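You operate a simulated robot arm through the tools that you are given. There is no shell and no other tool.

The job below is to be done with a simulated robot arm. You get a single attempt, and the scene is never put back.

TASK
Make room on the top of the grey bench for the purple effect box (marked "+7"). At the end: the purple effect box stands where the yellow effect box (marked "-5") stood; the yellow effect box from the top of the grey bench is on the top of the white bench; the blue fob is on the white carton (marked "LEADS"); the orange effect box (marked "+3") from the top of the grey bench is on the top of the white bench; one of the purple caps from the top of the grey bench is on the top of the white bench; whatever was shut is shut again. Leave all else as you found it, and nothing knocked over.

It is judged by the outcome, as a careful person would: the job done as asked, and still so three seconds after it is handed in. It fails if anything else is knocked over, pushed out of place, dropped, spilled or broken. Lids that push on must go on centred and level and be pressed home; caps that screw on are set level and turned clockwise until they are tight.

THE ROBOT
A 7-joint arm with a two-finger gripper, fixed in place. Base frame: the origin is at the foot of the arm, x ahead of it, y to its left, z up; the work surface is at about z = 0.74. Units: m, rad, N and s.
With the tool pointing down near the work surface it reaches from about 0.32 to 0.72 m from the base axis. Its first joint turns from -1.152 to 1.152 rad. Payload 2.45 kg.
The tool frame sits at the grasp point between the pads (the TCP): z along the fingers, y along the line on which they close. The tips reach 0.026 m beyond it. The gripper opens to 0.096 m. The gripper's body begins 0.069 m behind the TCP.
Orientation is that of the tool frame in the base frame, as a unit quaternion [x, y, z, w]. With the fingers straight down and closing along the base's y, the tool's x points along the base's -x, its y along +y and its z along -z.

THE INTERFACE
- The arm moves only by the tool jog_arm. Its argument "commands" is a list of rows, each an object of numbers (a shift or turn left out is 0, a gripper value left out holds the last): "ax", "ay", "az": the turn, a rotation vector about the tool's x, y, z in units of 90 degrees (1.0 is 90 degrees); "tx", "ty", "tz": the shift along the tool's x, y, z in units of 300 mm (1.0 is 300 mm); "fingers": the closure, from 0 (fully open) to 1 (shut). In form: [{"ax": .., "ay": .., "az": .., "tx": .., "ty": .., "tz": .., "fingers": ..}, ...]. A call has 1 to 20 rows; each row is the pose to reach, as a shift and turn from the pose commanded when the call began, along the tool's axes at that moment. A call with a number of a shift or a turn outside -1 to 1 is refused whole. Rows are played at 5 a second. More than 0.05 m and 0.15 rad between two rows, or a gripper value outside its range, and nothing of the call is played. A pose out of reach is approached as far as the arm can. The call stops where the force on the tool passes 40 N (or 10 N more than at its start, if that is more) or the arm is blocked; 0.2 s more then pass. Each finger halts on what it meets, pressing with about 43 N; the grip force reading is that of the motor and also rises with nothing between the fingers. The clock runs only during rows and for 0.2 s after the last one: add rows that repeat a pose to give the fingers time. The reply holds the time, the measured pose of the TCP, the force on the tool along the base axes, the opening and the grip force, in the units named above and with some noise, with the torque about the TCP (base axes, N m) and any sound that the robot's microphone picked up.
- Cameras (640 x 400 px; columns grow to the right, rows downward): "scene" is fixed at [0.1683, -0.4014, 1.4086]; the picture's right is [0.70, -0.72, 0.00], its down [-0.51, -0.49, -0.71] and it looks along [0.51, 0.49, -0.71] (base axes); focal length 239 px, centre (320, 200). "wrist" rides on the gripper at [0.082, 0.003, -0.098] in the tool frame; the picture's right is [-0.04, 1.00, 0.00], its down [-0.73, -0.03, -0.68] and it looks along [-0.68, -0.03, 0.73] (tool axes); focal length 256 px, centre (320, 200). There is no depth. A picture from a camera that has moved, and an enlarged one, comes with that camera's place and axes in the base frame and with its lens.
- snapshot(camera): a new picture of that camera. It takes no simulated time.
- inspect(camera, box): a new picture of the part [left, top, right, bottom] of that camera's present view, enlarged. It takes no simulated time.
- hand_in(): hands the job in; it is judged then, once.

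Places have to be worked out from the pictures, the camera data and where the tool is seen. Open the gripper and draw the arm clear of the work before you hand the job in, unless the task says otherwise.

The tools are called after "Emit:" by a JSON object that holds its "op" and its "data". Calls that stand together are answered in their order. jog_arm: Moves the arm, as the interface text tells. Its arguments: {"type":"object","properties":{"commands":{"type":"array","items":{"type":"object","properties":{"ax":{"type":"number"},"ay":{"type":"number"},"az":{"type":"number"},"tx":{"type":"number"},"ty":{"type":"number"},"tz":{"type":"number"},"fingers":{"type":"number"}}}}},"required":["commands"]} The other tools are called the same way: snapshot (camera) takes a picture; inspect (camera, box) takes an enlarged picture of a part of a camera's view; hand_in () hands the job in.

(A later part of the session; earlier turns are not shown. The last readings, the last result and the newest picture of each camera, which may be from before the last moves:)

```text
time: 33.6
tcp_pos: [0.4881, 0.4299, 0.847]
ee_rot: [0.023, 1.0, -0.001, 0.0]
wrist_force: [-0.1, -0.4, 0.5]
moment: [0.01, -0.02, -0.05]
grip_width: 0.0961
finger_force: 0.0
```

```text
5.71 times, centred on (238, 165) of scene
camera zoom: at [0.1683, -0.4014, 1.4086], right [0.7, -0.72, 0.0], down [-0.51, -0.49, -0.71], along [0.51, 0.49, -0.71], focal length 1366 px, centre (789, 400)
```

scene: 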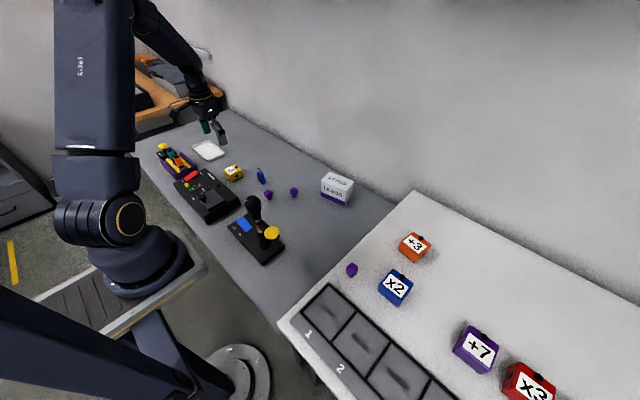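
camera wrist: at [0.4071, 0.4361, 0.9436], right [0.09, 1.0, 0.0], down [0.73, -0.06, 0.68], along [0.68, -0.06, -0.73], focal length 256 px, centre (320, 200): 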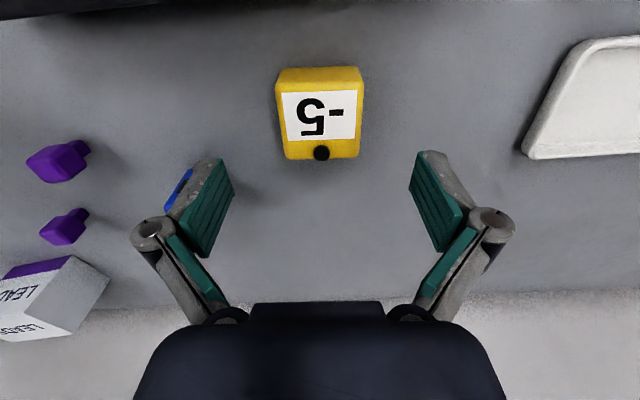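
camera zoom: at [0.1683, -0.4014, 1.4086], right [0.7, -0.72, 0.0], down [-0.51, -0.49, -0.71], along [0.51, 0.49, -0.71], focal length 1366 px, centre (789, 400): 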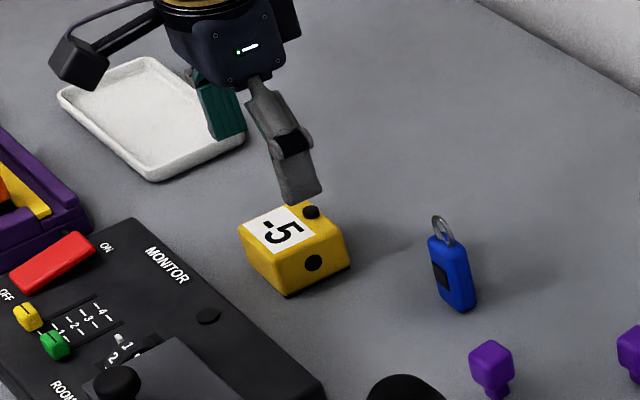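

The box is centred between the fingers. I descend to z=0.773 and grip.

Emit:
{"op": "jog_arm", "data": {"commands": [{"tz": 0.08}, {"tz": 0.16}, {"tz": 0.246}, {"tz": 0.246}, {"tz": 0.246, "fingers": 0.3}, {"tz": 0.246, "fingers": 0.5}, {"tz": 0.246, "fingers": 1}, {"tz": 0.246}, {"tz": 0.246}, {"tz": 0.246}]}}

Emit:
{"op": "snapshot", "data": {"camera": "wrist"}}

Emit:
{"op": "inspect", "data": {"camera": "scene", "box": [190, 130, 286, 200]}}

```text
time: 35.8
tcp_pos: [0.4859, 0.4272, 0.7728]
ee_rot: [0.023, 1.0, 0.0, 0.0]
wrist_force: [-0.8, 0.2, 2.2]
moment: [0.02, 0.03, 0.02]
grip_width: 0.0572
finger_force: 43.0
```

```text
taken
camera wrist: at [0.405, 0.4338, 0.8699], right [0.09, 1.0, 0.0], down [0.73, -0.06, 0.68], along [0.68, -0.06, -0.73], focal length 256 px, centre (320, 200)
```

wrist: 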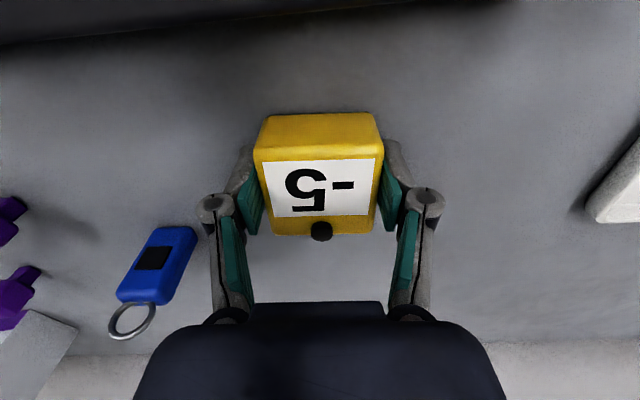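

```text
5.71 times, centred on (238, 165) of scene
camera zoom: at [0.1683, -0.4015, 1.4086], right [0.7, -0.72, 0.0], down [-0.51, -0.49, -0.71], along [0.51, 0.49, -0.71], focal length 1366 px, centre (789, 400)
```

zoom: 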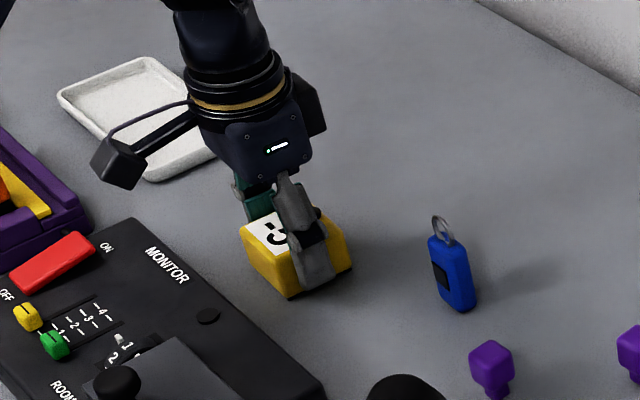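

Gripped. I take a couple of extra pose readings to pin down this spot before lifting.

Emit:
{"op": "jog_arm", "data": {"commands": [{"tz": 0}]}}

Emit:
{"op": "jog_arm", "data": {"commands": [{"tz": 0}]}}

Emit:
{"op": "jog_arm", "data": {"commands": [{"tz": 0}]}}

Emit:
{"op": "inspect", "data": {"camera": "wrist", "box": [240, 100, 400, 250]}}

```text
time: 36.2
tcp_pos: [0.4873, 0.4261, 0.7733]
ee_rot: [0.023, 1.0, 0.0, -0.001]
wrist_force: [-0.1, 1.3, 1.9]
moment: [0.02, 0.02, 0.02]
grip_width: 0.0574
finger_force: 43.0
```

```text
time: 36.6
tcp_pos: [0.4854, 0.4274, 0.7732]
ee_rot: [0.022, 1.0, 0.0, 0.0]
wrist_force: [-0.6, 0.5, 3.0]
moment: [0.03, 0.03, 0.0]
grip_width: 0.0572
finger_force: 42.9
```

```text
time: 37.0
tcp_pos: [0.4862, 0.4275, 0.7728]
ee_rot: [0.023, 1.0, 0.0, 0.0]
wrist_force: [0.3, 1.5, 4.5]
moment: [0.04, 0.01, 0.03]
grip_width: 0.0574
finger_force: 43.4
```

```text
2.67 times, centred on (320, 175) of wrist
camera zoom: at [0.405, 0.4338, 0.8699], right [0.09, 1.0, 0.0], down [0.73, -0.06, 0.68], along [0.68, -0.06, -0.73], focal length 683 px, centre (320, 267)
```

zoom: 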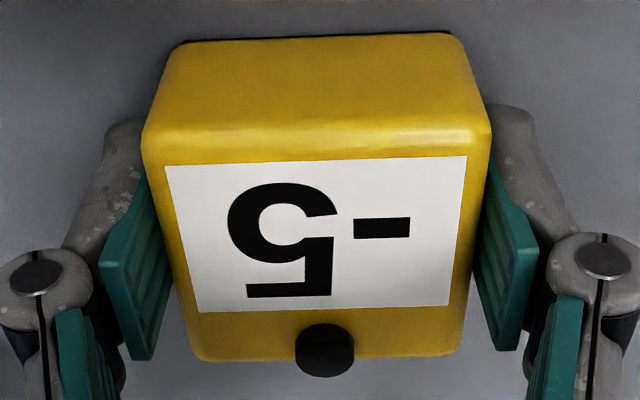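

The yellow stance is TCP (0.4862,0.4270,0.773) with yaw -0.046. I lift and carry toward the white bench at about z=0.975.

Emit:
{"op": "jog_arm", "data": {"commands": [{"tz": -0.08}, {"tz": -0.22}, {"tz": -0.37}, {"tz": -0.52}, {"tz": -0.67}, {"tx": -0.0146, "ty": -0.151, "tz": -0.67}, {"tx": -0.029, "ty": -0.302, "tz": -0.67}, {"tx": -0.044, "ty": -0.453, "tz": -0.67}, {"tx": -0.058, "ty": -0.604, "tz": -0.67}, {"tx": -0.073, "ty": -0.755, "tz": -0.67}]}}

Emit:
{"op": "jog_arm", "data": {"commands": [{"tx": -0.0146, "ty": -0.151}, {"tx": -0.029, "ty": -0.302}, {"tx": -0.044, "ty": -0.453}, {"tx": -0.058, "ty": -0.604}, {"tx": -0.073, "ty": -0.755}]}}

Emit:
{"op": "jog_arm", "data": {"commands": [{"tx": -0.0146, "ty": -0.151}, {"tx": -0.029, "ty": -0.302}, {"tx": -0.044, "ty": -0.453}, {"tx": -0.058, "ty": -0.604}, {"tx": -0.073, "ty": -0.755}, {"tx": -0.073, "ty": -0.755}]}}

Emit:
{"op": "snapshot", "data": {"camera": "scene"}}

Emit:
{"op": "snapshot", "data": {"camera": "wrist"}}

```text
time: 39.2
tcp_pos: [0.4977, 0.2005, 0.9744]
ee_rot: [0.022, 1.0, 0.0, -0.001]
wrist_force: [0.4, 0.0, -0.9]
moment: [-0.03, 0.04, 0.02]
grip_width: 0.0571
finger_force: 43.5
```

```text
time: 40.4
tcp_pos: [0.513, -0.0258, 0.9746]
ee_rot: [0.022, 1.0, 0.0, 0.0]
wrist_force: [0.9, -0.5, -1.9]
moment: [0.02, -0.01, 0.03]
grip_width: 0.0575
finger_force: 43.8
```

```text
time: 41.8
tcp_pos: [0.5224, -0.2547, 0.9756]
ee_rot: [0.022, 1.0, 0.0, 0.0]
wrist_force: [-0.5, 0.9, -1.3]
moment: [0.04, 0.03, 0.03]
grip_width: 0.0574
finger_force: 43.2
```

```text
taken
```

scene: 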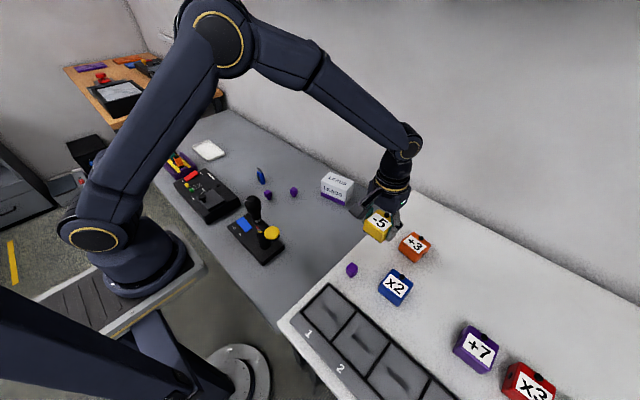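

```text
taken
camera wrist: at [0.4404, -0.2485, 1.0716], right [0.09, 1.0, 0.0], down [0.73, -0.06, 0.68], along [0.68, -0.06, -0.73], focal length 256 px, centre (320, 200)
```

wrist: 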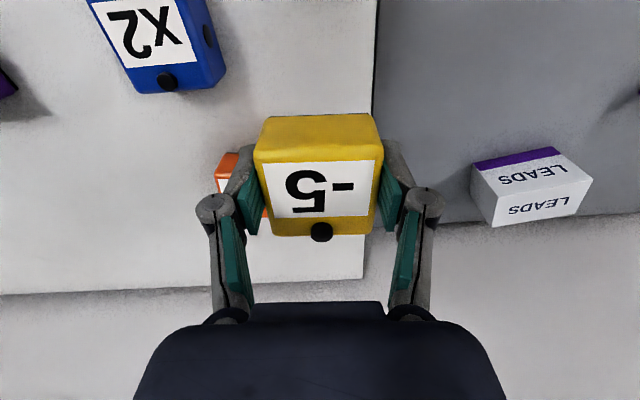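

The spot at (0.522,-0.257) is clear of the orange box, x2 and the cap. I lower to just above contact (about 0.884).

Emit:
{"op": "jog_arm", "data": {"commands": [{"ty": -0.01, "tz": 0.08}, {"ty": -0.01, "tz": 0.16}, {"ty": -0.01, "tz": 0.23}, {"ty": -0.01, "tz": 0.275}, {"ty": -0.01, "tz": 0.292}, {"ty": -0.01, "tz": 0.292}]}}

Emit:
{"op": "inspect", "data": {"camera": "scene", "box": [330, 200, 450, 310]}}

```text
time: 43.2
tcp_pos: [0.5213, -0.258, 0.8878]
ee_rot: [0.023, 1.0, 0.001, 0.001]
wrist_force: [0.7, 0.3, -2.3]
moment: [0.03, -0.02, -0.04]
grip_width: 0.0572
finger_force: 43.0
```

```text
3.64 times, centred on (390, 255) of scene
camera zoom: at [0.1683, -0.4015, 1.4086], right [0.7, -0.72, 0.0], down [-0.51, -0.49, -0.71], along [0.51, 0.49, -0.71], focal length 869 px, centre (66, 0)
```

zoom: 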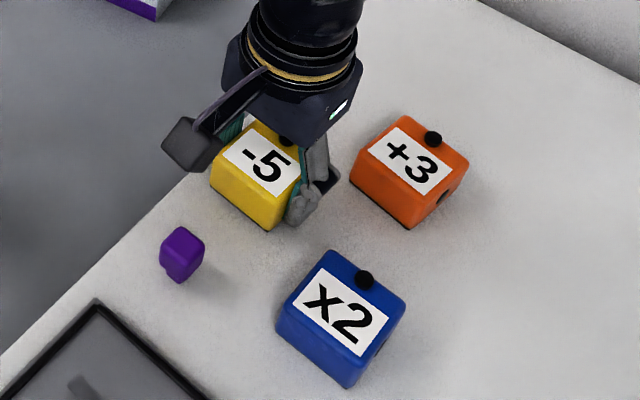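

Emit:
{"op": "jog_arm", "data": {"commands": [{"tz": 0.005}, {"tz": 0.01}, {"tz": 0.012}, {"tz": 0.012}]}}

```text
time: 44.2
tcp_pos: [0.5222, -0.2568, 0.8843]
ee_rot: [0.022, 1.0, 0.0, 0.0]
wrist_force: [0.0, 0.0, -1.3]
moment: [0.0, -0.02, 0.04]
grip_width: 0.0573
finger_force: 42.8
```

No contact yet, so I take one more fine step.

Emit:
{"op": "jog_arm", "data": {"commands": [{"tz": 0.003}, {"tz": 0.006}, {"tz": 0.006}]}}

```text
time: 45.0
tcp_pos: [0.5209, -0.2585, 0.8827]
ee_rot: [0.023, 1.0, 0.0, 0.0]
wrist_force: [-1.3, 0.5, 2.9]
moment: [0.1, -0.08, 0.07]
grip_width: 0.0572
finger_force: 42.8
```

Light contact is reached. I open partway and retreat straight up.

Emit:
{"op": "jog_arm", "data": {"commands": [{"tz": 0.001, "fingers": 0.3}, {"tz": 0.001, "fingers": 0.22}, {"tz": 0.001}, {"tz": 0.001}, {"tz": -0.06}, {"tz": -0.16}, {"tz": -0.3}, {"tz": -0.3}]}}

Emit:
{"op": "inspect", "data": {"camera": "scene", "box": [330, 200, 450, 310]}}

Emit:
{"op": "snapshot", "data": {"camera": "scene"}}

```text
time: 46.8
tcp_pos: [0.5233, -0.2578, 0.972]
ee_rot: [0.023, 1.0, 0.0, 0.001]
wrist_force: [0.9, 0.2, 0.5]
moment: [-0.02, 0.01, 0.01]
grip_width: 0.0748
finger_force: 0.0
```

```text
3.64 times, centred on (390, 255) of scene
camera zoom: at [0.1683, -0.4014, 1.4086], right [0.7, -0.72, 0.0], down [-0.51, -0.49, -0.71], along [0.51, 0.49, -0.71], focal length 869 px, centre (66, 0)
```

zoom: 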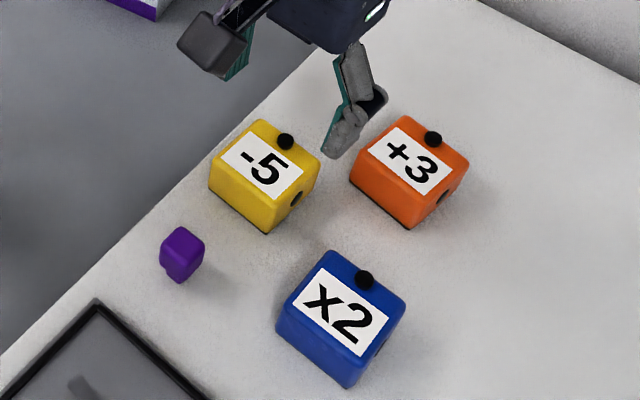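

```text
taken
```

scene: 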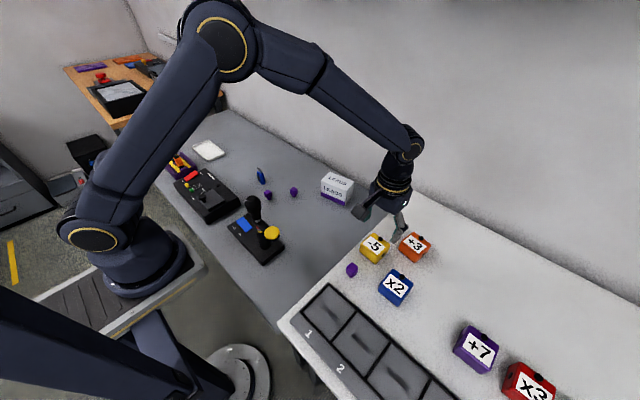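

Yellow is placed upright. Now I move toward the purple +7 box (estimated (0.469,-0.53)) for a wrist view.

Emit:
{"op": "jog_arm", "data": {"commands": [{"tx": 0.06, "ty": -0.151, "tz": -0.03, "az": -0.01, "fingers": 0}, {"tx": 0.12, "ty": -0.302, "tz": -0.06, "az": -0.02}, {"tx": 0.185, "ty": -0.453, "tz": -0.1, "az": -0.029}, {"tx": 0.25, "ty": -0.604, "tz": -0.1, "az": -0.029}, {"tx": 0.309, "ty": -0.755, "tz": -0.1, "az": -0.029}, {"tx": 0.309, "ty": -0.755, "tz": -0.1, "az": -0.029}]}}

Emit:
{"op": "snapshot", "data": {"camera": "wrist"}}

Emit:
{"op": "snapshot", "data": {"camera": "scene"}}

```text
refused: row 3 steps farther than a row can; nothing moved
```

```text
taken
camera wrist: at [0.4419, -0.2514, 1.0693], right [0.09, 1.0, 0.0], down [0.73, -0.06, 0.68], along [0.68, -0.06, -0.73], focal length 256 px, centre (320, 200)
```

wrist: 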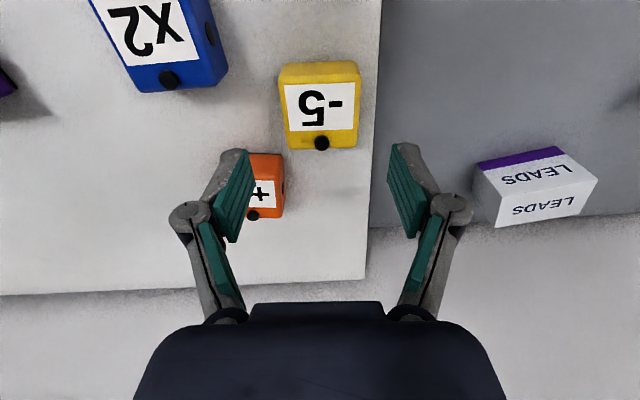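

```text
taken
```

scene: 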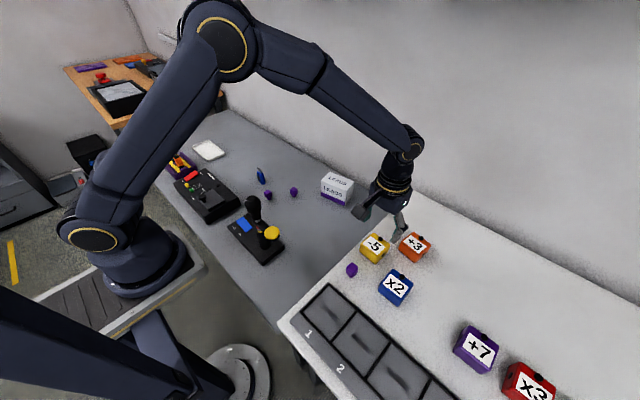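

That call was refused because one row exceeded the step limit. I replay it with smaller steps.

Emit:
{"op": "jog_arm", "data": {"commands": [{"tx": 0.044, "ty": -0.108, "tz": -0.03, "az": -0.01, "fingers": 0}, {"tx": 0.088, "ty": -0.216, "tz": -0.06, "az": -0.02}, {"tx": 0.132, "ty": -0.324, "tz": -0.1, "az": -0.029}, {"tx": 0.177, "ty": -0.432, "tz": -0.1, "az": -0.029}, {"tx": 0.221, "ty": -0.54, "tz": -0.1, "az": -0.029}, {"tx": 0.265, "ty": -0.648, "tz": -0.1, "az": -0.029}, {"tx": 0.309, "ty": -0.755, "tz": -0.1, "az": -0.029}, {"tx": 0.309, "ty": -0.755, "tz": -0.1, "az": -0.029}]}}

Emit:
{"op": "snapshot", "data": {"camera": "wrist"}}

Emit:
{"op": "snapshot", "data": {"camera": "scene"}}

```text
time: 48.6
tcp_pos: [0.4182, -0.4777, 1.0045]
ee_rot: [0.0, 1.0, -0.001, -0.001]
wrist_force: [-0.1, 0.1, -0.7]
moment: [0.03, -0.01, -0.02]
grip_width: 0.0962
finger_force: 0.1
```

```text
taken
camera wrist: at [0.3372, -0.4761, 1.1012], right [0.04, 1.0, 0.0], down [0.73, -0.03, 0.68], along [0.68, -0.03, -0.73], focal length 256 px, centre (320, 200)
```

wrist: 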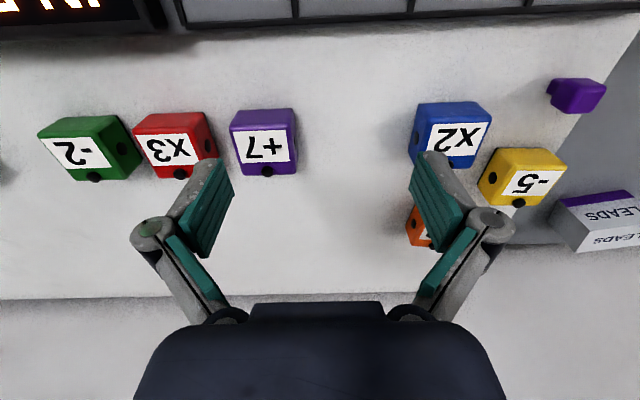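

```text
taken
```

scene: 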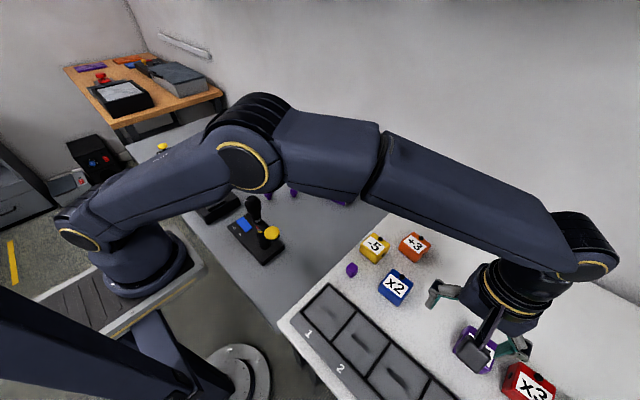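

Emit:
{"op": "inspect", "data": {"camera": "wrist", "box": [130, 90, 322, 190]}}

```text
3.33 times, centred on (226, 140) of wrist
camera zoom: at [0.3372, -0.4761, 1.1012], right [0.04, 1.0, 0.0], down [0.73, -0.03, 0.68], along [0.68, -0.03, -0.73], focal length 853 px, centre (633, 400)
```

zoom: 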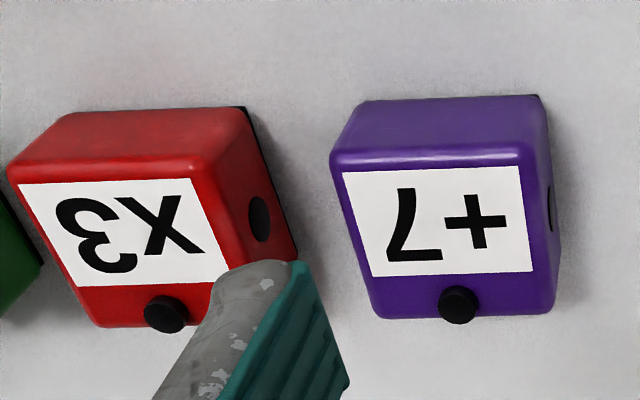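

Purple is centred near (0.467,-0.5355) with yaw about 0, and the gap to the red box is about 36 mm. I'll approach with the fingers opened only to about 70 mm to stay clear of red, hovering at z=0.96 first.

Emit:
{"op": "jog_arm", "data": {"commands": [{"tx": -0.054, "ty": -0.064, "tz": 0.05, "fingers": 0.27}, {"tx": -0.108, "ty": -0.128, "tz": 0.1}, {"tx": -0.163, "ty": -0.193, "tz": 0.15}, {"tx": -0.163, "ty": -0.193, "tz": 0.15}, {"tx": -0.163, "ty": -0.193, "tz": 0.15}]}}

Emit:
{"op": "snapshot", "data": {"camera": "wrist"}}

Emit:
{"op": "inspect", "data": {"camera": "wrist", "box": [200, 80, 400, 200]}}

Emit:
{"op": "inspect", "data": {"camera": "scene", "box": [420, 260, 580, 400]}}

```text
time: 49.8
tcp_pos: [0.4555, -0.5147, 0.9616]
ee_rot: [0.0, 1.0, 0.0, -0.001]
wrist_force: [-0.1, 0.0, 0.6]
moment: [0.0, 0.01, 0.04]
grip_width: 0.0703
finger_force: 0.1
out of reach, approached as far as the arm can: row 3, 4, 5
```

```text
taken
camera wrist: at [0.3736, -0.513, 1.0591], right [0.04, 1.0, 0.0], down [0.73, -0.03, 0.68], along [0.68, -0.03, -0.73], focal length 256 px, centre (320, 200)
```

wrist: 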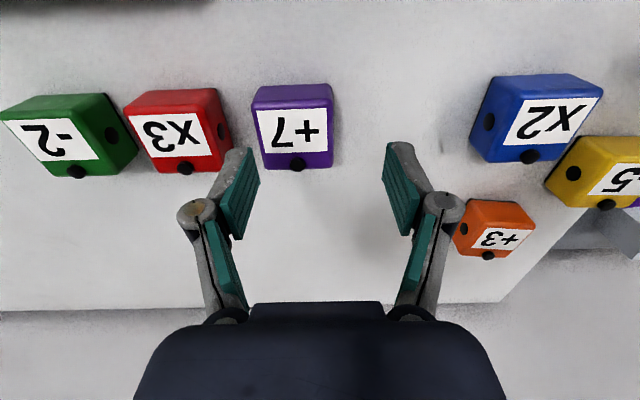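

```text
3.20 times, centred on (300, 140) of wrist
camera zoom: at [0.3736, -0.513, 1.0591], right [0.04, 1.0, 0.0], down [0.73, -0.03, 0.68], along [0.68, -0.03, -0.73], focal length 819 px, centre (384, 392)
```

zoom: 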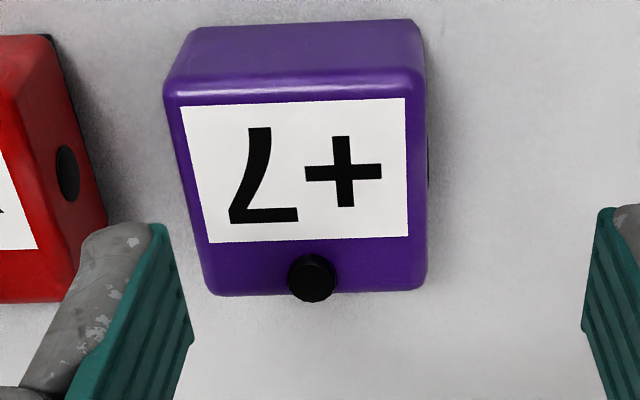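

```text
2.86 times, centred on (500, 330) of scene
camera zoom: at [0.1683, -0.4014, 1.4086], right [0.7, -0.72, 0.0], down [-0.51, -0.49, -0.71], along [0.51, 0.49, -0.71], focal length 683 px, centre (-194, -171)
```

zoom: 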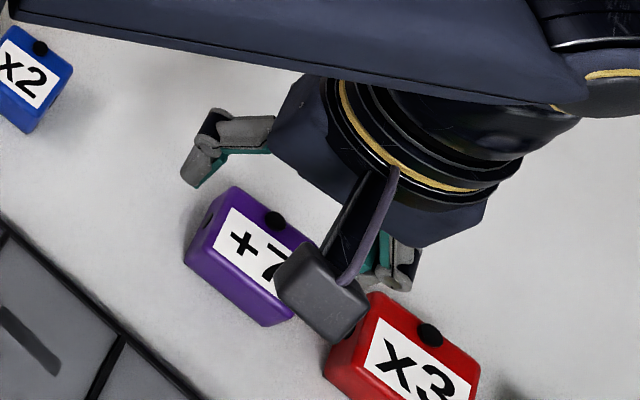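

The arm falls short here (it reached r=0.687 at z=0.96), so a straight-down tool won't quite get over the box. I back off a little and pitch the tool 6° about its closing axis so the fingers point outward, which keeps the pads parallel to the box sides.

Emit:
{"op": "jog_arm", "data": {"commands": [{"tx": 0.05, "ty": 0.07, "ay": -0.02}, {"tx": 0.1, "ty": 0.15, "ay": -0.045}, {"tx": 0.1, "ty": 0.15, "ay": -0.0667}, {"tx": 0.1, "ty": 0.15, "ay": -0.0667}]}}

```text
time: 50.8
tcp_pos: [0.423, -0.4718, 0.9634]
ee_rot: [0.0, 0.999, 0.0, 0.052]
wrist_force: [0.7, -0.7, -1.4]
moment: [-0.02, 0.02, 0.0]
grip_width: 0.0699
finger_force: 0.0
```

Shifts resume from the reached pose, and the tilt direction is correct (fingers outward). Now I go above the purple box.

Emit:
{"op": "jog_arm", "data": {"commands": [{"tx": -0.045, "ty": -0.071, "tz": 0.036}, {"tx": -0.09, "ty": -0.142, "tz": 0.072}, {"tx": -0.136, "ty": -0.212, "tz": 0.109}, {"tx": -0.136, "ty": -0.212, "tz": 0.109}, {"tx": -0.136, "ty": -0.212, "tz": 0.109}]}}

Emit:
{"op": "snapshot", "data": {"camera": "wrist"}}

Emit:
{"op": "inspect", "data": {"camera": "wrist", "box": [200, 80, 440, 230]}}

Emit:
{"op": "inspect", "data": {"camera": "scene", "box": [420, 260, 580, 400]}}

```text
time: 52.0
tcp_pos: [0.4627, -0.528, 0.9349]
ee_rot: [0.0, 0.999, 0.0, 0.052]
wrist_force: [0.3, 0.5, 0.7]
moment: [0.02, 0.02, -0.04]
grip_width: 0.0701
finger_force: 0.0
out of reach, approached as far as the arm can: row 3, 4, 5
```

```text
taken
camera wrist: at [0.3707, -0.525, 1.0228], right [0.04, 1.0, 0.0], down [0.66, -0.03, 0.75], along [0.75, -0.03, -0.66], focal length 256 px, centre (320, 200)
```

wrist: 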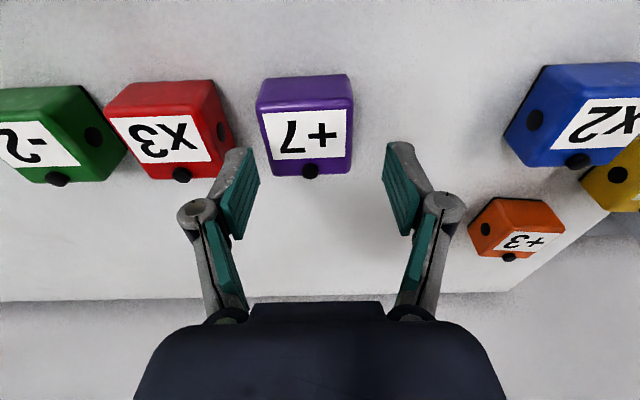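

```text
2.67 times, centred on (320, 155) of wrist
camera zoom: at [0.3707, -0.525, 1.0228], right [0.04, 1.0, 0.0], down [0.66, -0.03, 0.75], along [0.75, -0.03, -0.66], focal length 683 px, centre (320, 320)
```

zoom: 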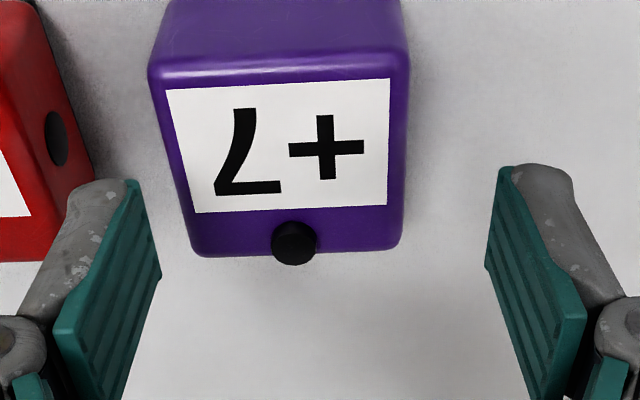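

```text
2.86 times, centred on (500, 330) of scene
camera zoom: at [0.1683, -0.4014, 1.4086], right [0.7, -0.72, 0.0], down [-0.51, -0.49, -0.71], along [0.51, 0.49, -0.71], focal length 683 px, centre (-194, -171)
```

zoom: 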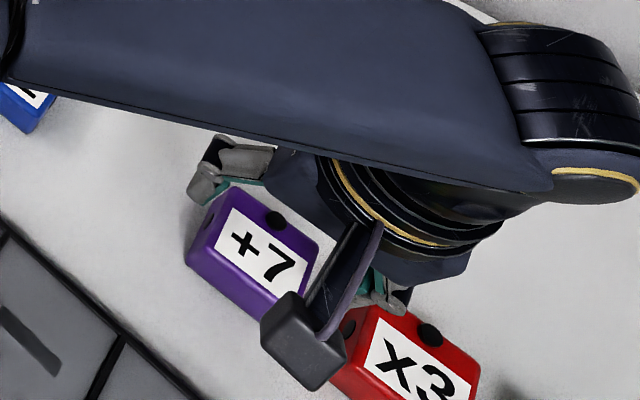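

The arm reached (0.463,-0.528) and the box centre is at (0.465,-0.5365). I trade a little x for y so the fingers straddle the box symmetrically in y, then re-check.

Emit:
{"op": "jog_arm", "data": {"commands": [{"tx": 0.034, "ty": -0.028, "tz": -0.0035}, {"tx": 0.034, "ty": -0.028, "tz": -0.0035}, {"tx": 0.034, "ty": -0.028, "tz": -0.0035}]}}

Emit:
{"op": "inspect", "data": {"camera": "wrist", "box": [200, 80, 440, 230]}}

```text
time: 52.8
tcp_pos: [0.4501, -0.5361, 0.9343]
ee_rot: [0.0, 0.999, -0.001, 0.052]
wrist_force: [-0.2, -1.0, 0.1]
moment: [0.0, 0.02, 0.04]
grip_width: 0.0699
finger_force: 0.0
```

```text
2.67 times, centred on (320, 155) of wrist
camera zoom: at [0.3589, -0.5323, 1.0225], right [0.04, 1.0, 0.0], down [0.66, -0.03, 0.75], along [0.75, -0.03, -0.66], focal length 683 px, centre (320, 320)
```

zoom: 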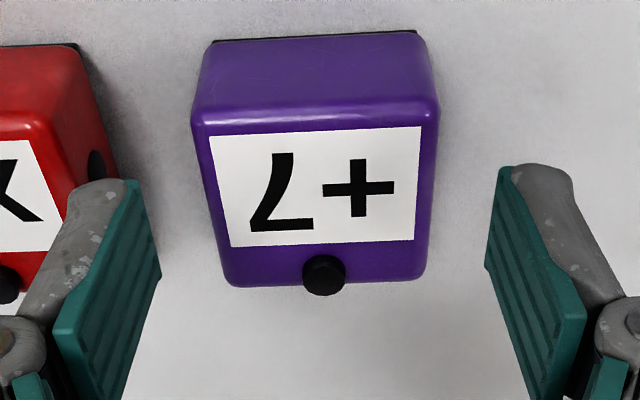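

The box is centred between the fingers now. I descend partway to z≈0.905 and check the side clearances.

Emit:
{"op": "jog_arm", "data": {"commands": [{"tx": 0.002, "tz": 0.03}, {"tx": 0.003, "tz": 0.06}, {"tx": 0.004, "tz": 0.099}, {"tx": 0.004, "tz": 0.099}]}}

Emit:
{"op": "snapshot", "data": {"camera": "wrist"}}

Emit:
{"op": "inspect", "data": {"camera": "scene", "box": [430, 290, 550, 400]}}

```text
time: 53.8
tcp_pos: [0.4505, -0.5342, 0.9054]
ee_rot: [-0.001, 0.999, 0.0, 0.052]
wrist_force: [0.0, 0.4, 0.0]
moment: [-0.02, -0.01, 0.03]
grip_width: 0.0697
finger_force: 0.0
out of reach, approached as far as the arm can: row 2, 3, 4
```

```text
taken
camera wrist: at [0.3592, -0.5309, 0.993], right [0.04, 1.0, 0.0], down [0.66, -0.03, 0.75], along [0.75, -0.03, -0.66], focal length 256 px, centre (320, 200)
```

wrist: 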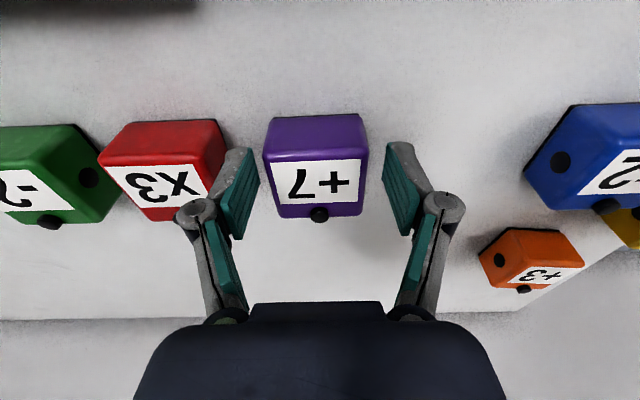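

```text
3.64 times, centred on (490, 345) of scene
camera zoom: at [0.1683, -0.4014, 1.4086], right [0.7, -0.72, 0.0], down [-0.51, -0.49, -0.71], along [0.51, 0.49, -0.71], focal length 869 px, centre (-298, -327)
```

zoom: 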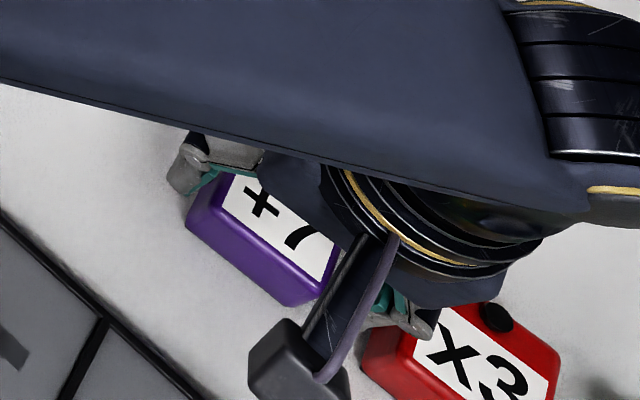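

Reach is limited here, but the fingers already straddle the box. I add another 6° of pitch about the closing axis (pads stay parallel to the sides) to gain reach, then descend to about z=0.893.

Emit:
{"op": "jog_arm", "data": {"commands": [{"ay": -0.022}, {"ay": -0.044}, {"ay": -0.0667}, {"ay": -0.0667, "tx": -0.006, "ty": -0.0043, "tz": 0.02}, {"ay": -0.0667, "tx": -0.0113, "ty": -0.0043, "tz": 0.04}, {"ay": -0.0667, "tx": -0.0113, "ty": -0.0043, "tz": 0.04}]}}

Emit:
{"op": "snapshot", "data": {"camera": "wrist"}}

Emit:
{"op": "inspect", "data": {"camera": "scene", "box": [430, 290, 550, 400]}}

```text
time: 55.2
tcp_pos: [0.4591, -0.5413, 0.8945]
ee_rot: [0.0, 0.995, 0.001, 0.105]
wrist_force: [-0.3, -0.4, 0.3]
moment: [-0.03, 0.0, 0.03]
grip_width: 0.0701
finger_force: 0.0
out of reach, approached as far as the arm can: row 1, 2, 3, 4, 5, 6
```

```text
taken
camera wrist: at [0.359, -0.538, 0.9726], right [0.04, 1.0, 0.01], down [0.58, -0.03, 0.82], along [0.82, -0.03, -0.58], focal length 256 px, centre (320, 200)
```

wrist: 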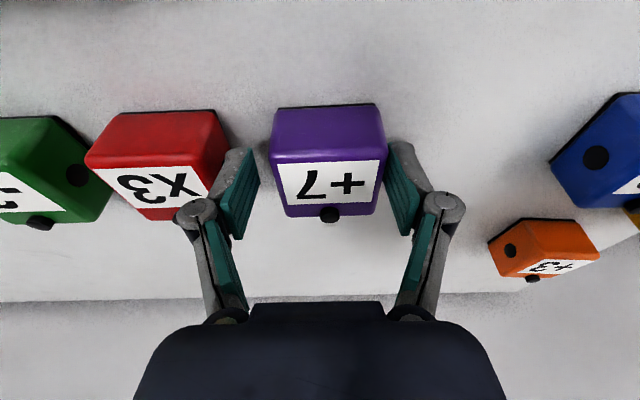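

```text
3.64 times, centred on (490, 345) of scene
camera zoom: at [0.1683, -0.4014, 1.4086], right [0.7, -0.72, 0.0], down [-0.51, -0.49, -0.71], along [0.51, 0.49, -0.71], focal length 869 px, centre (-298, -327)
```

zoom: 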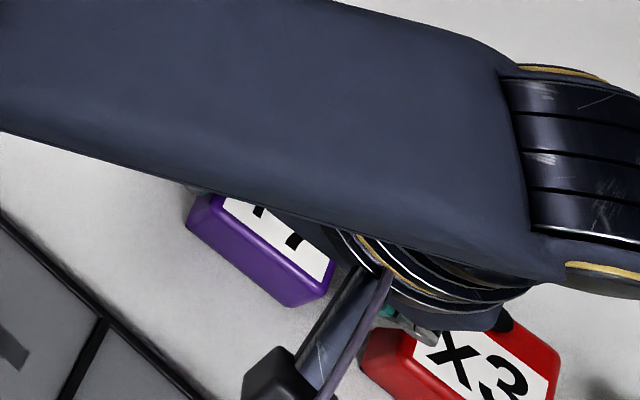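

The pose drifted about 6 mm toward -y and the box is now near the right pad, with no contact force. I shift +6 mm in y to recentre.

Emit:
{"op": "jog_arm", "data": {"commands": [{"ty": 0.01}, {"ty": 0.019}, {"ty": 0.019}]}}

Emit:
{"op": "inspect", "data": {"camera": "wrist", "box": [200, 80, 440, 230]}}

```text
time: 56.0
tcp_pos: [0.4614, -0.5389, 0.8953]
ee_rot: [0.0, 0.995, 0.001, 0.105]
wrist_force: [-0.1, 0.7, -0.2]
moment: [0.02, 0.0, -0.02]
grip_width: 0.0701
finger_force: 0.0
out of reach, approached as far as the arm can: row 2, 3
```

```text
2.67 times, centred on (320, 155) of wrist
camera zoom: at [0.3606, -0.5371, 0.9726], right [0.04, 1.0, 0.01], down [0.58, -0.03, 0.82], along [0.82, -0.03, -0.58], focal length 683 px, centre (320, 320)
```

zoom: 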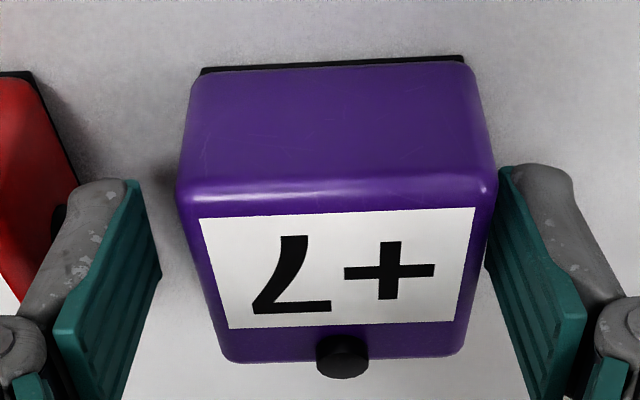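

The fingers straddle the box with only about 3 mm of offset, and TCP x (0.461) is near the box centre. Closing here will just nudge the purple box into the middle, so I grip now.

Emit:
{"op": "jog_arm", "data": {"commands": [{"fingers": 0.33}, {"fingers": 0.38}, {"fingers": 0.42}, {"fingers": 0.6}, {"fingers": 1}, {"fingers": 1}, {"fingers": 1}]}}

Emit:
{"op": "inspect", "data": {"camera": "wrist", "box": [200, 80, 440, 230]}}

Emit:
{"op": "snapshot", "data": {"camera": "scene"}}

```text
time: 57.6
tcp_pos: [0.4615, -0.5384, 0.8957]
ee_rot: [0.0, 0.995, 0.001, 0.104]
wrist_force: [-0.2, 1.1, 2.7]
moment: [0.07, 0.03, 0.03]
grip_width: 0.0571
finger_force: 42.7
```

```text
2.67 times, centred on (320, 155) of wrist
camera zoom: at [0.3606, -0.5371, 0.9728], right [0.04, 1.0, 0.01], down [0.58, -0.03, 0.82], along [0.82, -0.03, -0.58], focal length 683 px, centre (320, 320)
```

zoom: 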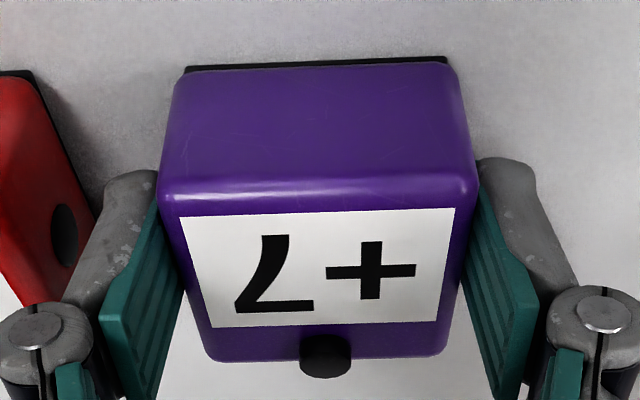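

```text
taken
```

scene: 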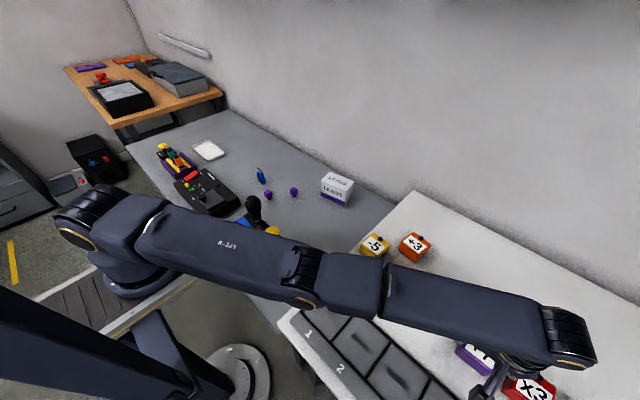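

Purple is gripped with its centre within 3 mm of the TCP. The arm is nearly straight, so I lift gently along the tool axis first and check how it moves.

Emit:
{"op": "jog_arm", "data": {"commands": [{"tz": -0.03}, {"tz": -0.07}, {"tz": -0.12}, {"tz": -0.12}]}}

Emit:
{"op": "inspect", "data": {"camera": "wrist", "box": [160, 60, 480, 260]}}

```text
time: 58.6
tcp_pos: [0.4568, -0.5432, 0.929]
ee_rot: [0.0, 0.995, 0.001, 0.104]
wrist_force: [-0.5, -0.2, -2.0]
moment: [0.01, 0.03, 0.05]
grip_width: 0.0574
finger_force: 42.9
out of reach, approached as far as the arm can: row 3
```

```text
2.00 times, centred on (320, 160) of wrist
camera zoom: at [0.3555, -0.5402, 1.007], right [0.04, 1.0, 0.01], down [0.58, -0.03, 0.82], along [0.82, -0.03, -0.58], focal length 512 px, centre (320, 280)
```

zoom: 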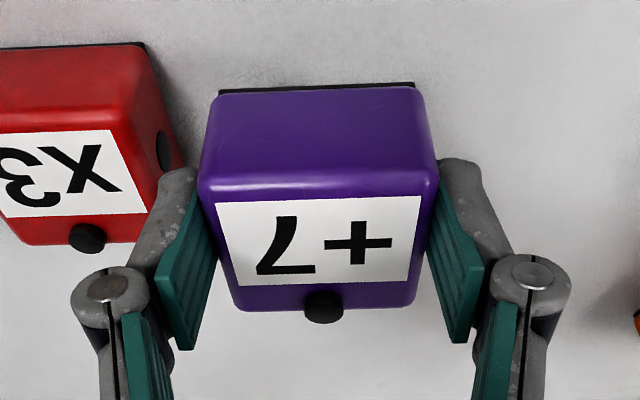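

Lifted cleanly. Now I raise further and retract toward the base, away from the other boxes.

Emit:
{"op": "jog_arm", "data": {"commands": [{"tz": -0.13}, {"tx": 0.07, "ty": 0.08, "tz": -0.2}, {"tx": 0.14, "ty": 0.18, "tz": -0.25}, {"tx": 0.21, "ty": 0.28, "tz": -0.28}, {"tx": 0.28, "ty": 0.38, "tz": -0.3}, {"tx": 0.28, "ty": 0.38, "tz": -0.3}]}}

Emit:
{"op": "snapshot", "data": {"camera": "scene"}}

```text
time: 60.0
tcp_pos: [0.428, -0.5475, 1.0244]
ee_rot: [0.0, 0.995, 0.002, 0.104]
wrist_force: [0.8, -0.2, -2.1]
moment: [0.0, 0.04, -0.01]
grip_width: 0.057
finger_force: 42.8
out of reach, approached as far as the arm can: row 1, 2, 3, 4, 5, 6
```

```text
taken
```

scene: 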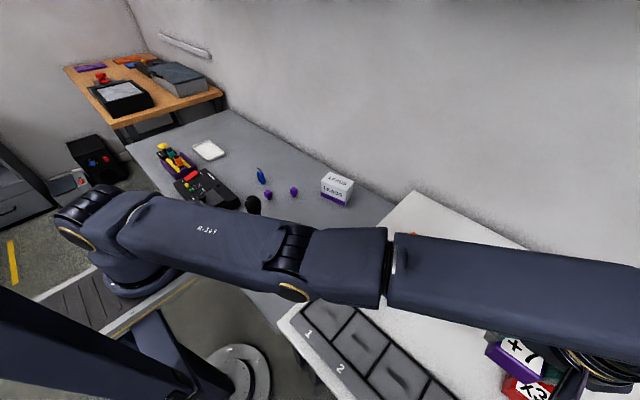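

The arm moved up but didn't retract, so the elbow looks stuck on its nearly straight side, where pulling inward runs into a joint limit. At this height everything below is clear, so I first push outward to full stretch and see how far it goes.

Emit:
{"op": "jog_arm", "data": {"commands": [{"tx": -0.05, "ty": -0.06, "tz": 0.01}, {"tx": -0.098, "ty": -0.12, "tz": 0.02}, {"tx": -0.098, "ty": -0.12, "tz": 0.02}]}}

Emit:
{"op": "jog_arm", "data": {"commands": [{"tx": 0.05, "ty": 0.06, "tz": -0.01}, {"tx": 0.1, "ty": 0.12, "tz": -0.02}, {"tx": 0.1, "ty": 0.12, "tz": -0.02}]}}

```text
time: 60.8
tcp_pos: [0.4396, -0.5443, 1.0216]
ee_rot: [0.001, 0.994, 0.0, 0.105]
wrist_force: [-0.3, -0.6, -1.2]
moment: [0.04, 0.06, 0.0]
grip_width: 0.0573
finger_force: 43.0
out of reach, approached as far as the arm can: row 1, 2, 3
```

```text
time: 61.6
tcp_pos: [0.4272, -0.5462, 1.0303]
ee_rot: [0.0, 0.995, 0.001, 0.104]
wrist_force: [-0.4, 0.6, -1.5]
moment: [0.02, 0.01, 0.0]
grip_width: 0.0572
finger_force: 43.3
out of reach, approached as far as the arm can: row 1, 2, 3
```

Outward and inward commands only differ by a few millimetres, which confirms it sits in a thin shell near full stretch. I'll sweep the target well outward and back inward along the radial direction so the solver crosses to the normally bent elbow side, watching which rows are still flagged.

Emit:
{"op": "jog_arm", "data": {"commands": [{"tx": -0.102, "ty": -0.123, "tz": -0.011}, {"tx": -0.204, "ty": -0.246, "tz": -0.022}, {"tx": -0.306, "ty": -0.369, "tz": -0.033}, {"tx": -0.204, "ty": -0.246, "tz": -0.022}, {"tx": -0.102, "ty": -0.123, "tz": -0.011}, {"tx": 0, "ty": 0, "tz": 0}, {"tx": 0.102, "ty": 0.123, "tz": 0.011}, {"tx": 0.204, "ty": 0.246, "tz": 0.022}]}}

Emit:
{"op": "snapshot", "data": {"camera": "scene"}}

```text
time: 63.4
tcp_pos: [0.4267, -0.5469, 1.0286]
ee_rot: [0.0, 0.995, 0.0, 0.104]
wrist_force: [-0.1, 0.5, -1.4]
moment: [-0.03, 0.02, 0.03]
grip_width: 0.0573
finger_force: 42.9
out of reach, approached as far as the arm can: row 1, 2, 3, 4, 5, 7, 8
```

```text
taken
```

scene: 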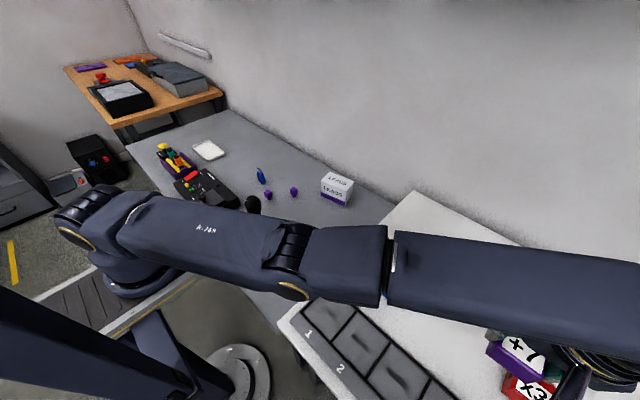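

Still in the shell. I try alternating outward and inward targets of different sizes in one call to knock the solver onto the other side of full extension. The arm stays high and clear throughout.

Emit:
{"op": "jog_arm", "data": {"commands": [{"tx": -0.0425, "ty": -0.0512, "tz": -0.0046}, {"tx": 0.0595, "ty": 0.0717, "tz": 0.0064}, {"tx": -0.0255, "ty": -0.0307, "tz": -0.0028}, {"tx": 0.0765, "ty": 0.0922, "tz": 0.0083}, {"tx": -0.0213, "ty": -0.0256, "tz": -0.0023}, {"tx": 0.0808, "ty": 0.0973, "tz": 0.0087}, {"tx": -0.017, "ty": -0.0205, "tz": -0.0018}, {"tx": 0.085, "ty": 0.1024, "tz": 0.0092}, {"tx": -0.0128, "ty": -0.0154, "tz": -0.0014}, {"tx": 0.0893, "ty": 0.1075, "tz": 0.0097}, {"tx": 0, "ty": 0, "tz": 0}, {"tx": -0.0956, "ty": -0.1152, "tz": -0.0104}, {"tx": 0, "ty": 0, "tz": 0}, {"tx": 0.0956, "ty": 0.1152, "tz": 0.0104}, {"tx": 0.1913, "ty": 0.2304, "tz": 0.0207}]}}

```text
time: 66.6
tcp_pos: [0.422, -0.5486, 1.0252]
ee_rot: [-0.001, 0.995, 0.001, 0.104]
wrist_force: [0.4, -0.3, -0.8]
moment: [-0.02, 0.03, 0.02]
grip_width: 0.0571
finger_force: 43.3
out of reach, approached as far as the arm can: row 1, 2, 3, 4, 5, 6, 7, 8, 9, 10, 12, 14, 15
```

The pictures show that the elbow dropped below the shoulder–wrist line when I lifted. Descending while stretched should rotate the forearm back down relative to the upper arm, so I sweep sideways along the shell to an empty part of the bench (0.53,-0.45) and lower there.

Emit:
{"op": "jog_arm", "data": {"commands": [{"tx": -0.1007, "ty": 0.0757, "tz": 0.0214}, {"tx": -0.1845, "ty": 0.1533, "tz": 0.0392}, {"tx": -0.2641, "ty": 0.235, "tz": 0.0562}, {"tx": -0.3498, "ty": 0.331, "tz": 0.0744}, {"tx": -0.3498, "ty": 0.331, "tz": 0.0744}]}}

Emit:
{"op": "snapshot", "data": {"camera": "scene"}}

```text
time: 67.8
tcp_pos: [0.5456, -0.4694, 1.0272]
ee_rot: [0.0, 0.995, 0.0, 0.104]
wrist_force: [0.1, -0.5, -1.4]
moment: [0.01, -0.03, 0.04]
grip_width: 0.0571
finger_force: 42.9
out of reach, approached as far as the arm can: row 1, 2, 3, 4, 5
```

```text
taken
```

scene: 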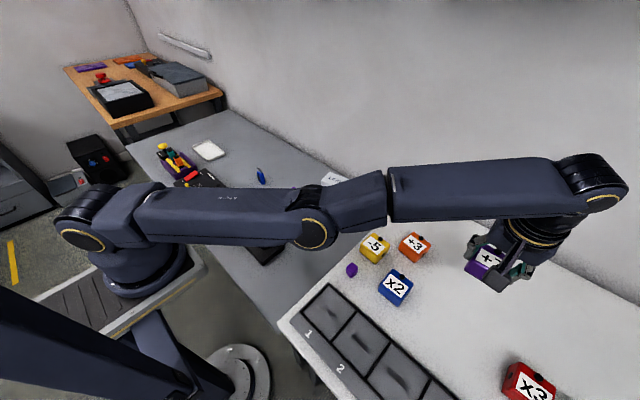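

The elbow is clearly below the line now. I descend here over empty bench, with a slight outward bias, then try moving inward.

Emit:
{"op": "jog_arm", "data": {"commands": [{"tx": 0.003, "ty": -0.022, "tz": 0.1357}, {"tx": 0.0307, "ty": -0.022, "tz": 0.266}, {"tx": 0.0763, "ty": 0, "tz": 0.3587}, {"tx": 0.174, "ty": 0.087, "tz": 0.338}, {"tx": 0.174, "ty": 0.087, "tz": 0.338}]}}

Emit:
{"op": "snapshot", "data": {"camera": "scene"}}

```text
time: 69.0
tcp_pos: [0.5464, -0.4822, 0.9178]
ee_rot: [0.0, 0.995, 0.0, 0.104]
wrist_force: [0.7, 0.4, -1.6]
moment: [0.0, 0.01, 0.04]
grip_width: 0.0572
finger_force: 43.5
out of reach, approached as far as the arm can: row 3, 4, 5
```

```text
taken
```

scene: 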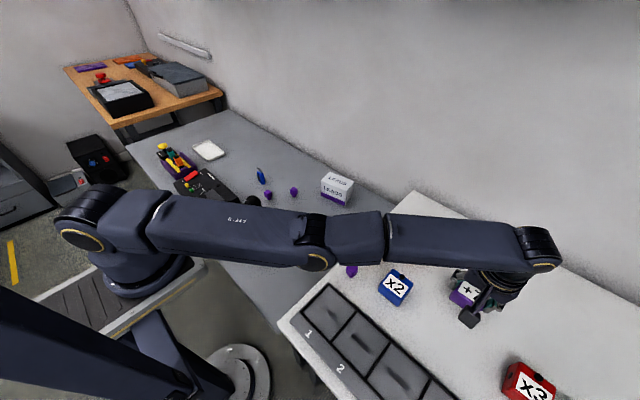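

It's nearly straight now. I raise while stretched outward, then descend at full stretch and pull inward, to push the elbow through to the normal side.

Emit:
{"op": "jog_arm", "data": {"commands": [{"tx": -0.094, "ty": -0.066, "tz": -0.082}, {"tx": -0.171, "ty": -0.11, "tz": -0.202}, {"tx": -0.143, "ty": -0.11, "tz": -0.072}, {"tx": -0.119, "ty": -0.11, "tz": 0.042}, {"tx": -0.019, "ty": -0.022, "tz": 0.031}, {"tx": 0.079, "ty": 0.066, "tz": 0.01}, {"tx": 0.171, "ty": 0.154, "tz": -0.036}, {"tx": 0.171, "ty": 0.154, "tz": -0.036}]}}

Emit:
{"op": "snapshot", "data": {"camera": "scene"}}

```text
time: 70.8
tcp_pos: [0.5427, -0.486, 0.9123]
ee_rot: [0.0, 0.995, 0.001, 0.103]
wrist_force: [0.2, 0.1, -1.2]
moment: [0.0, 0.03, 0.0]
grip_width: 0.0574
finger_force: 43.3
out of reach, approached as far as the arm can: row 1, 2, 3, 4, 5, 6, 7, 8
```

```text
taken
```

scene: 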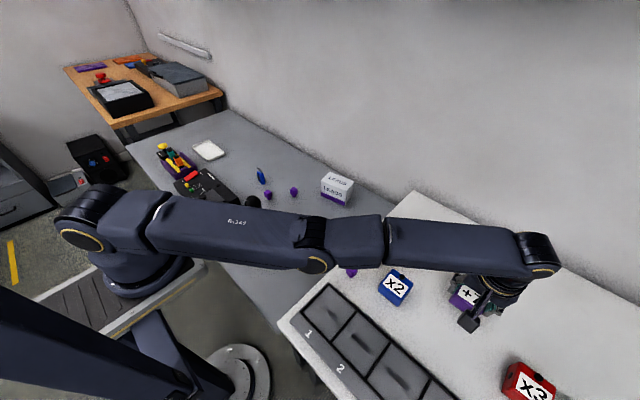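

Emit:
{"op": "jog_arm", "data": {"commands": [{"tx": -0.06, "ty": -0.05, "tz": -0.04}, {"tx": -0.12, "ty": -0.11, "tz": -0.05}, {"tx": -0.12, "ty": -0.11, "tz": -0.05}]}}

Emit:
{"op": "snapshot", "data": {"camera": "scene"}}

```text
time: 71.6
tcp_pos: [0.5514, -0.481, 0.9332]
ee_rot: [0.0, 0.995, -0.001, 0.104]
wrist_force: [-0.2, -0.1, -1.0]
moment: [0.0, 0.02, 0.01]
grip_width: 0.0576
finger_force: 42.6
out of reach, approached as far as the arm can: row 1, 2, 3
```

```text
taken
```

scene: 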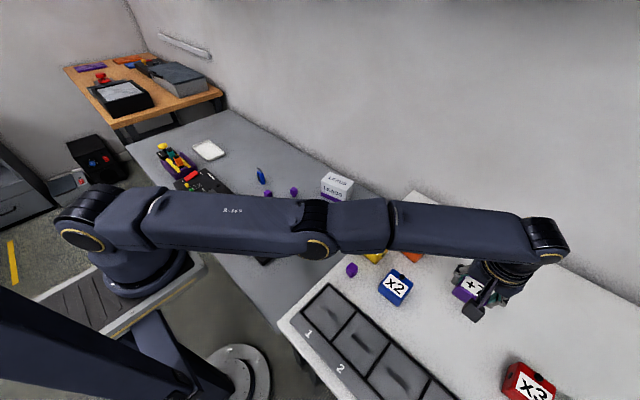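

At full stretch r is 0.732, so the shell is only about 3 mm thick and the elbow is practically straight right now. From here I try sweeping upward at full stretch, then pulling inward at height.

Emit:
{"op": "jog_arm", "data": {"commands": [{"tx": -0.0277, "tz": -0.1304}, {"tx": -0.0555, "tz": -0.2608}, {"tx": -0.0832, "tz": -0.3912}, {"tx": -0.1109, "tz": -0.5216}, {"tx": -0.1387, "tz": -0.652}, {"tx": -0.041, "ty": 0.088, "tz": -0.673}, {"tx": 0.0693, "ty": 0.187, "tz": -0.696}, {"tx": 0.179, "ty": 0.286, "tz": -0.72}, {"tx": 0.289, "ty": 0.385, "tz": -0.743}, {"tx": 0.289, "ty": 0.385, "tz": -0.743}]}}

Emit:
{"op": "snapshot", "data": {"camera": "scene"}}

```text
time: 73.8
tcp_pos: [0.4185, -0.3682, 1.1316]
ee_rot: [0.0, 0.995, 0.0, 0.104]
wrist_force: [-0.1, -0.3, -1.5]
moment: [-0.03, 0.04, 0.04]
grip_width: 0.0574
finger_force: 42.6
out of reach, approached as far as the arm can: row 1, 2, 3, 4, 5, 6
```

```text
taken
```

scene: 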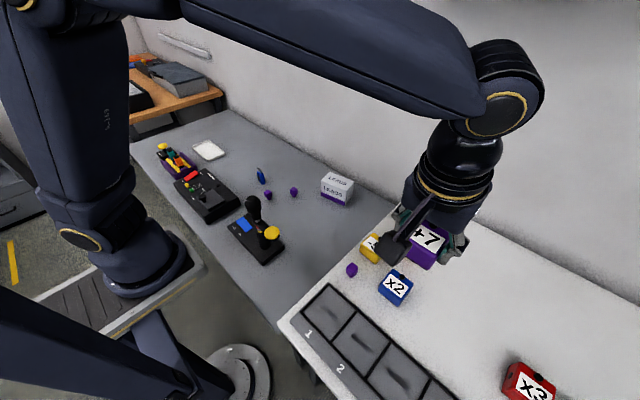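

The arm is free, with the elbow back up and the box still held. I check the grip in the wrist view and start carrying it toward the yellow box's old spot, keeping the tilt.

Emit:
{"op": "jog_arm", "data": {"commands": [{"tx": 0.0026, "ty": 0.1286, "tz": 0.0627}, {"tx": 0.0053, "ty": 0.257, "tz": 0.1254}, {"tx": 0.0079, "ty": 0.386, "tz": 0.188}, {"tx": 0.0105, "ty": 0.514, "tz": 0.251}, {"tx": 0.0131, "ty": 0.643, "tz": 0.3136}, {"tx": 0.0158, "ty": 0.771, "tz": 0.376}, {"tx": 0.0184, "ty": 0.9, "tz": 0.439}]}}

Emit:
{"op": "snapshot", "data": {"camera": "wrist"}}

```text
time: 75.4
tcp_pos: [0.4421, -0.0978, 1.0049]
ee_rot: [-0.001, 0.994, 0.0, 0.105]
wrist_force: [-0.9, -0.2, -2.1]
moment: [-0.02, 0.05, 0.03]
grip_width: 0.0573
finger_force: 43.3
```

```text
taken
camera wrist: at [0.3414, -0.0953, 1.0819], right [0.04, 1.0, 0.01], down [0.58, -0.03, 0.82], along [0.82, -0.03, -0.58], focal length 256 px, centre (320, 200)
```

wrist: 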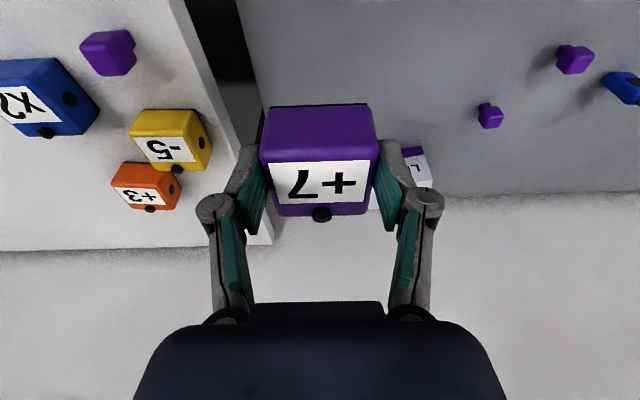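

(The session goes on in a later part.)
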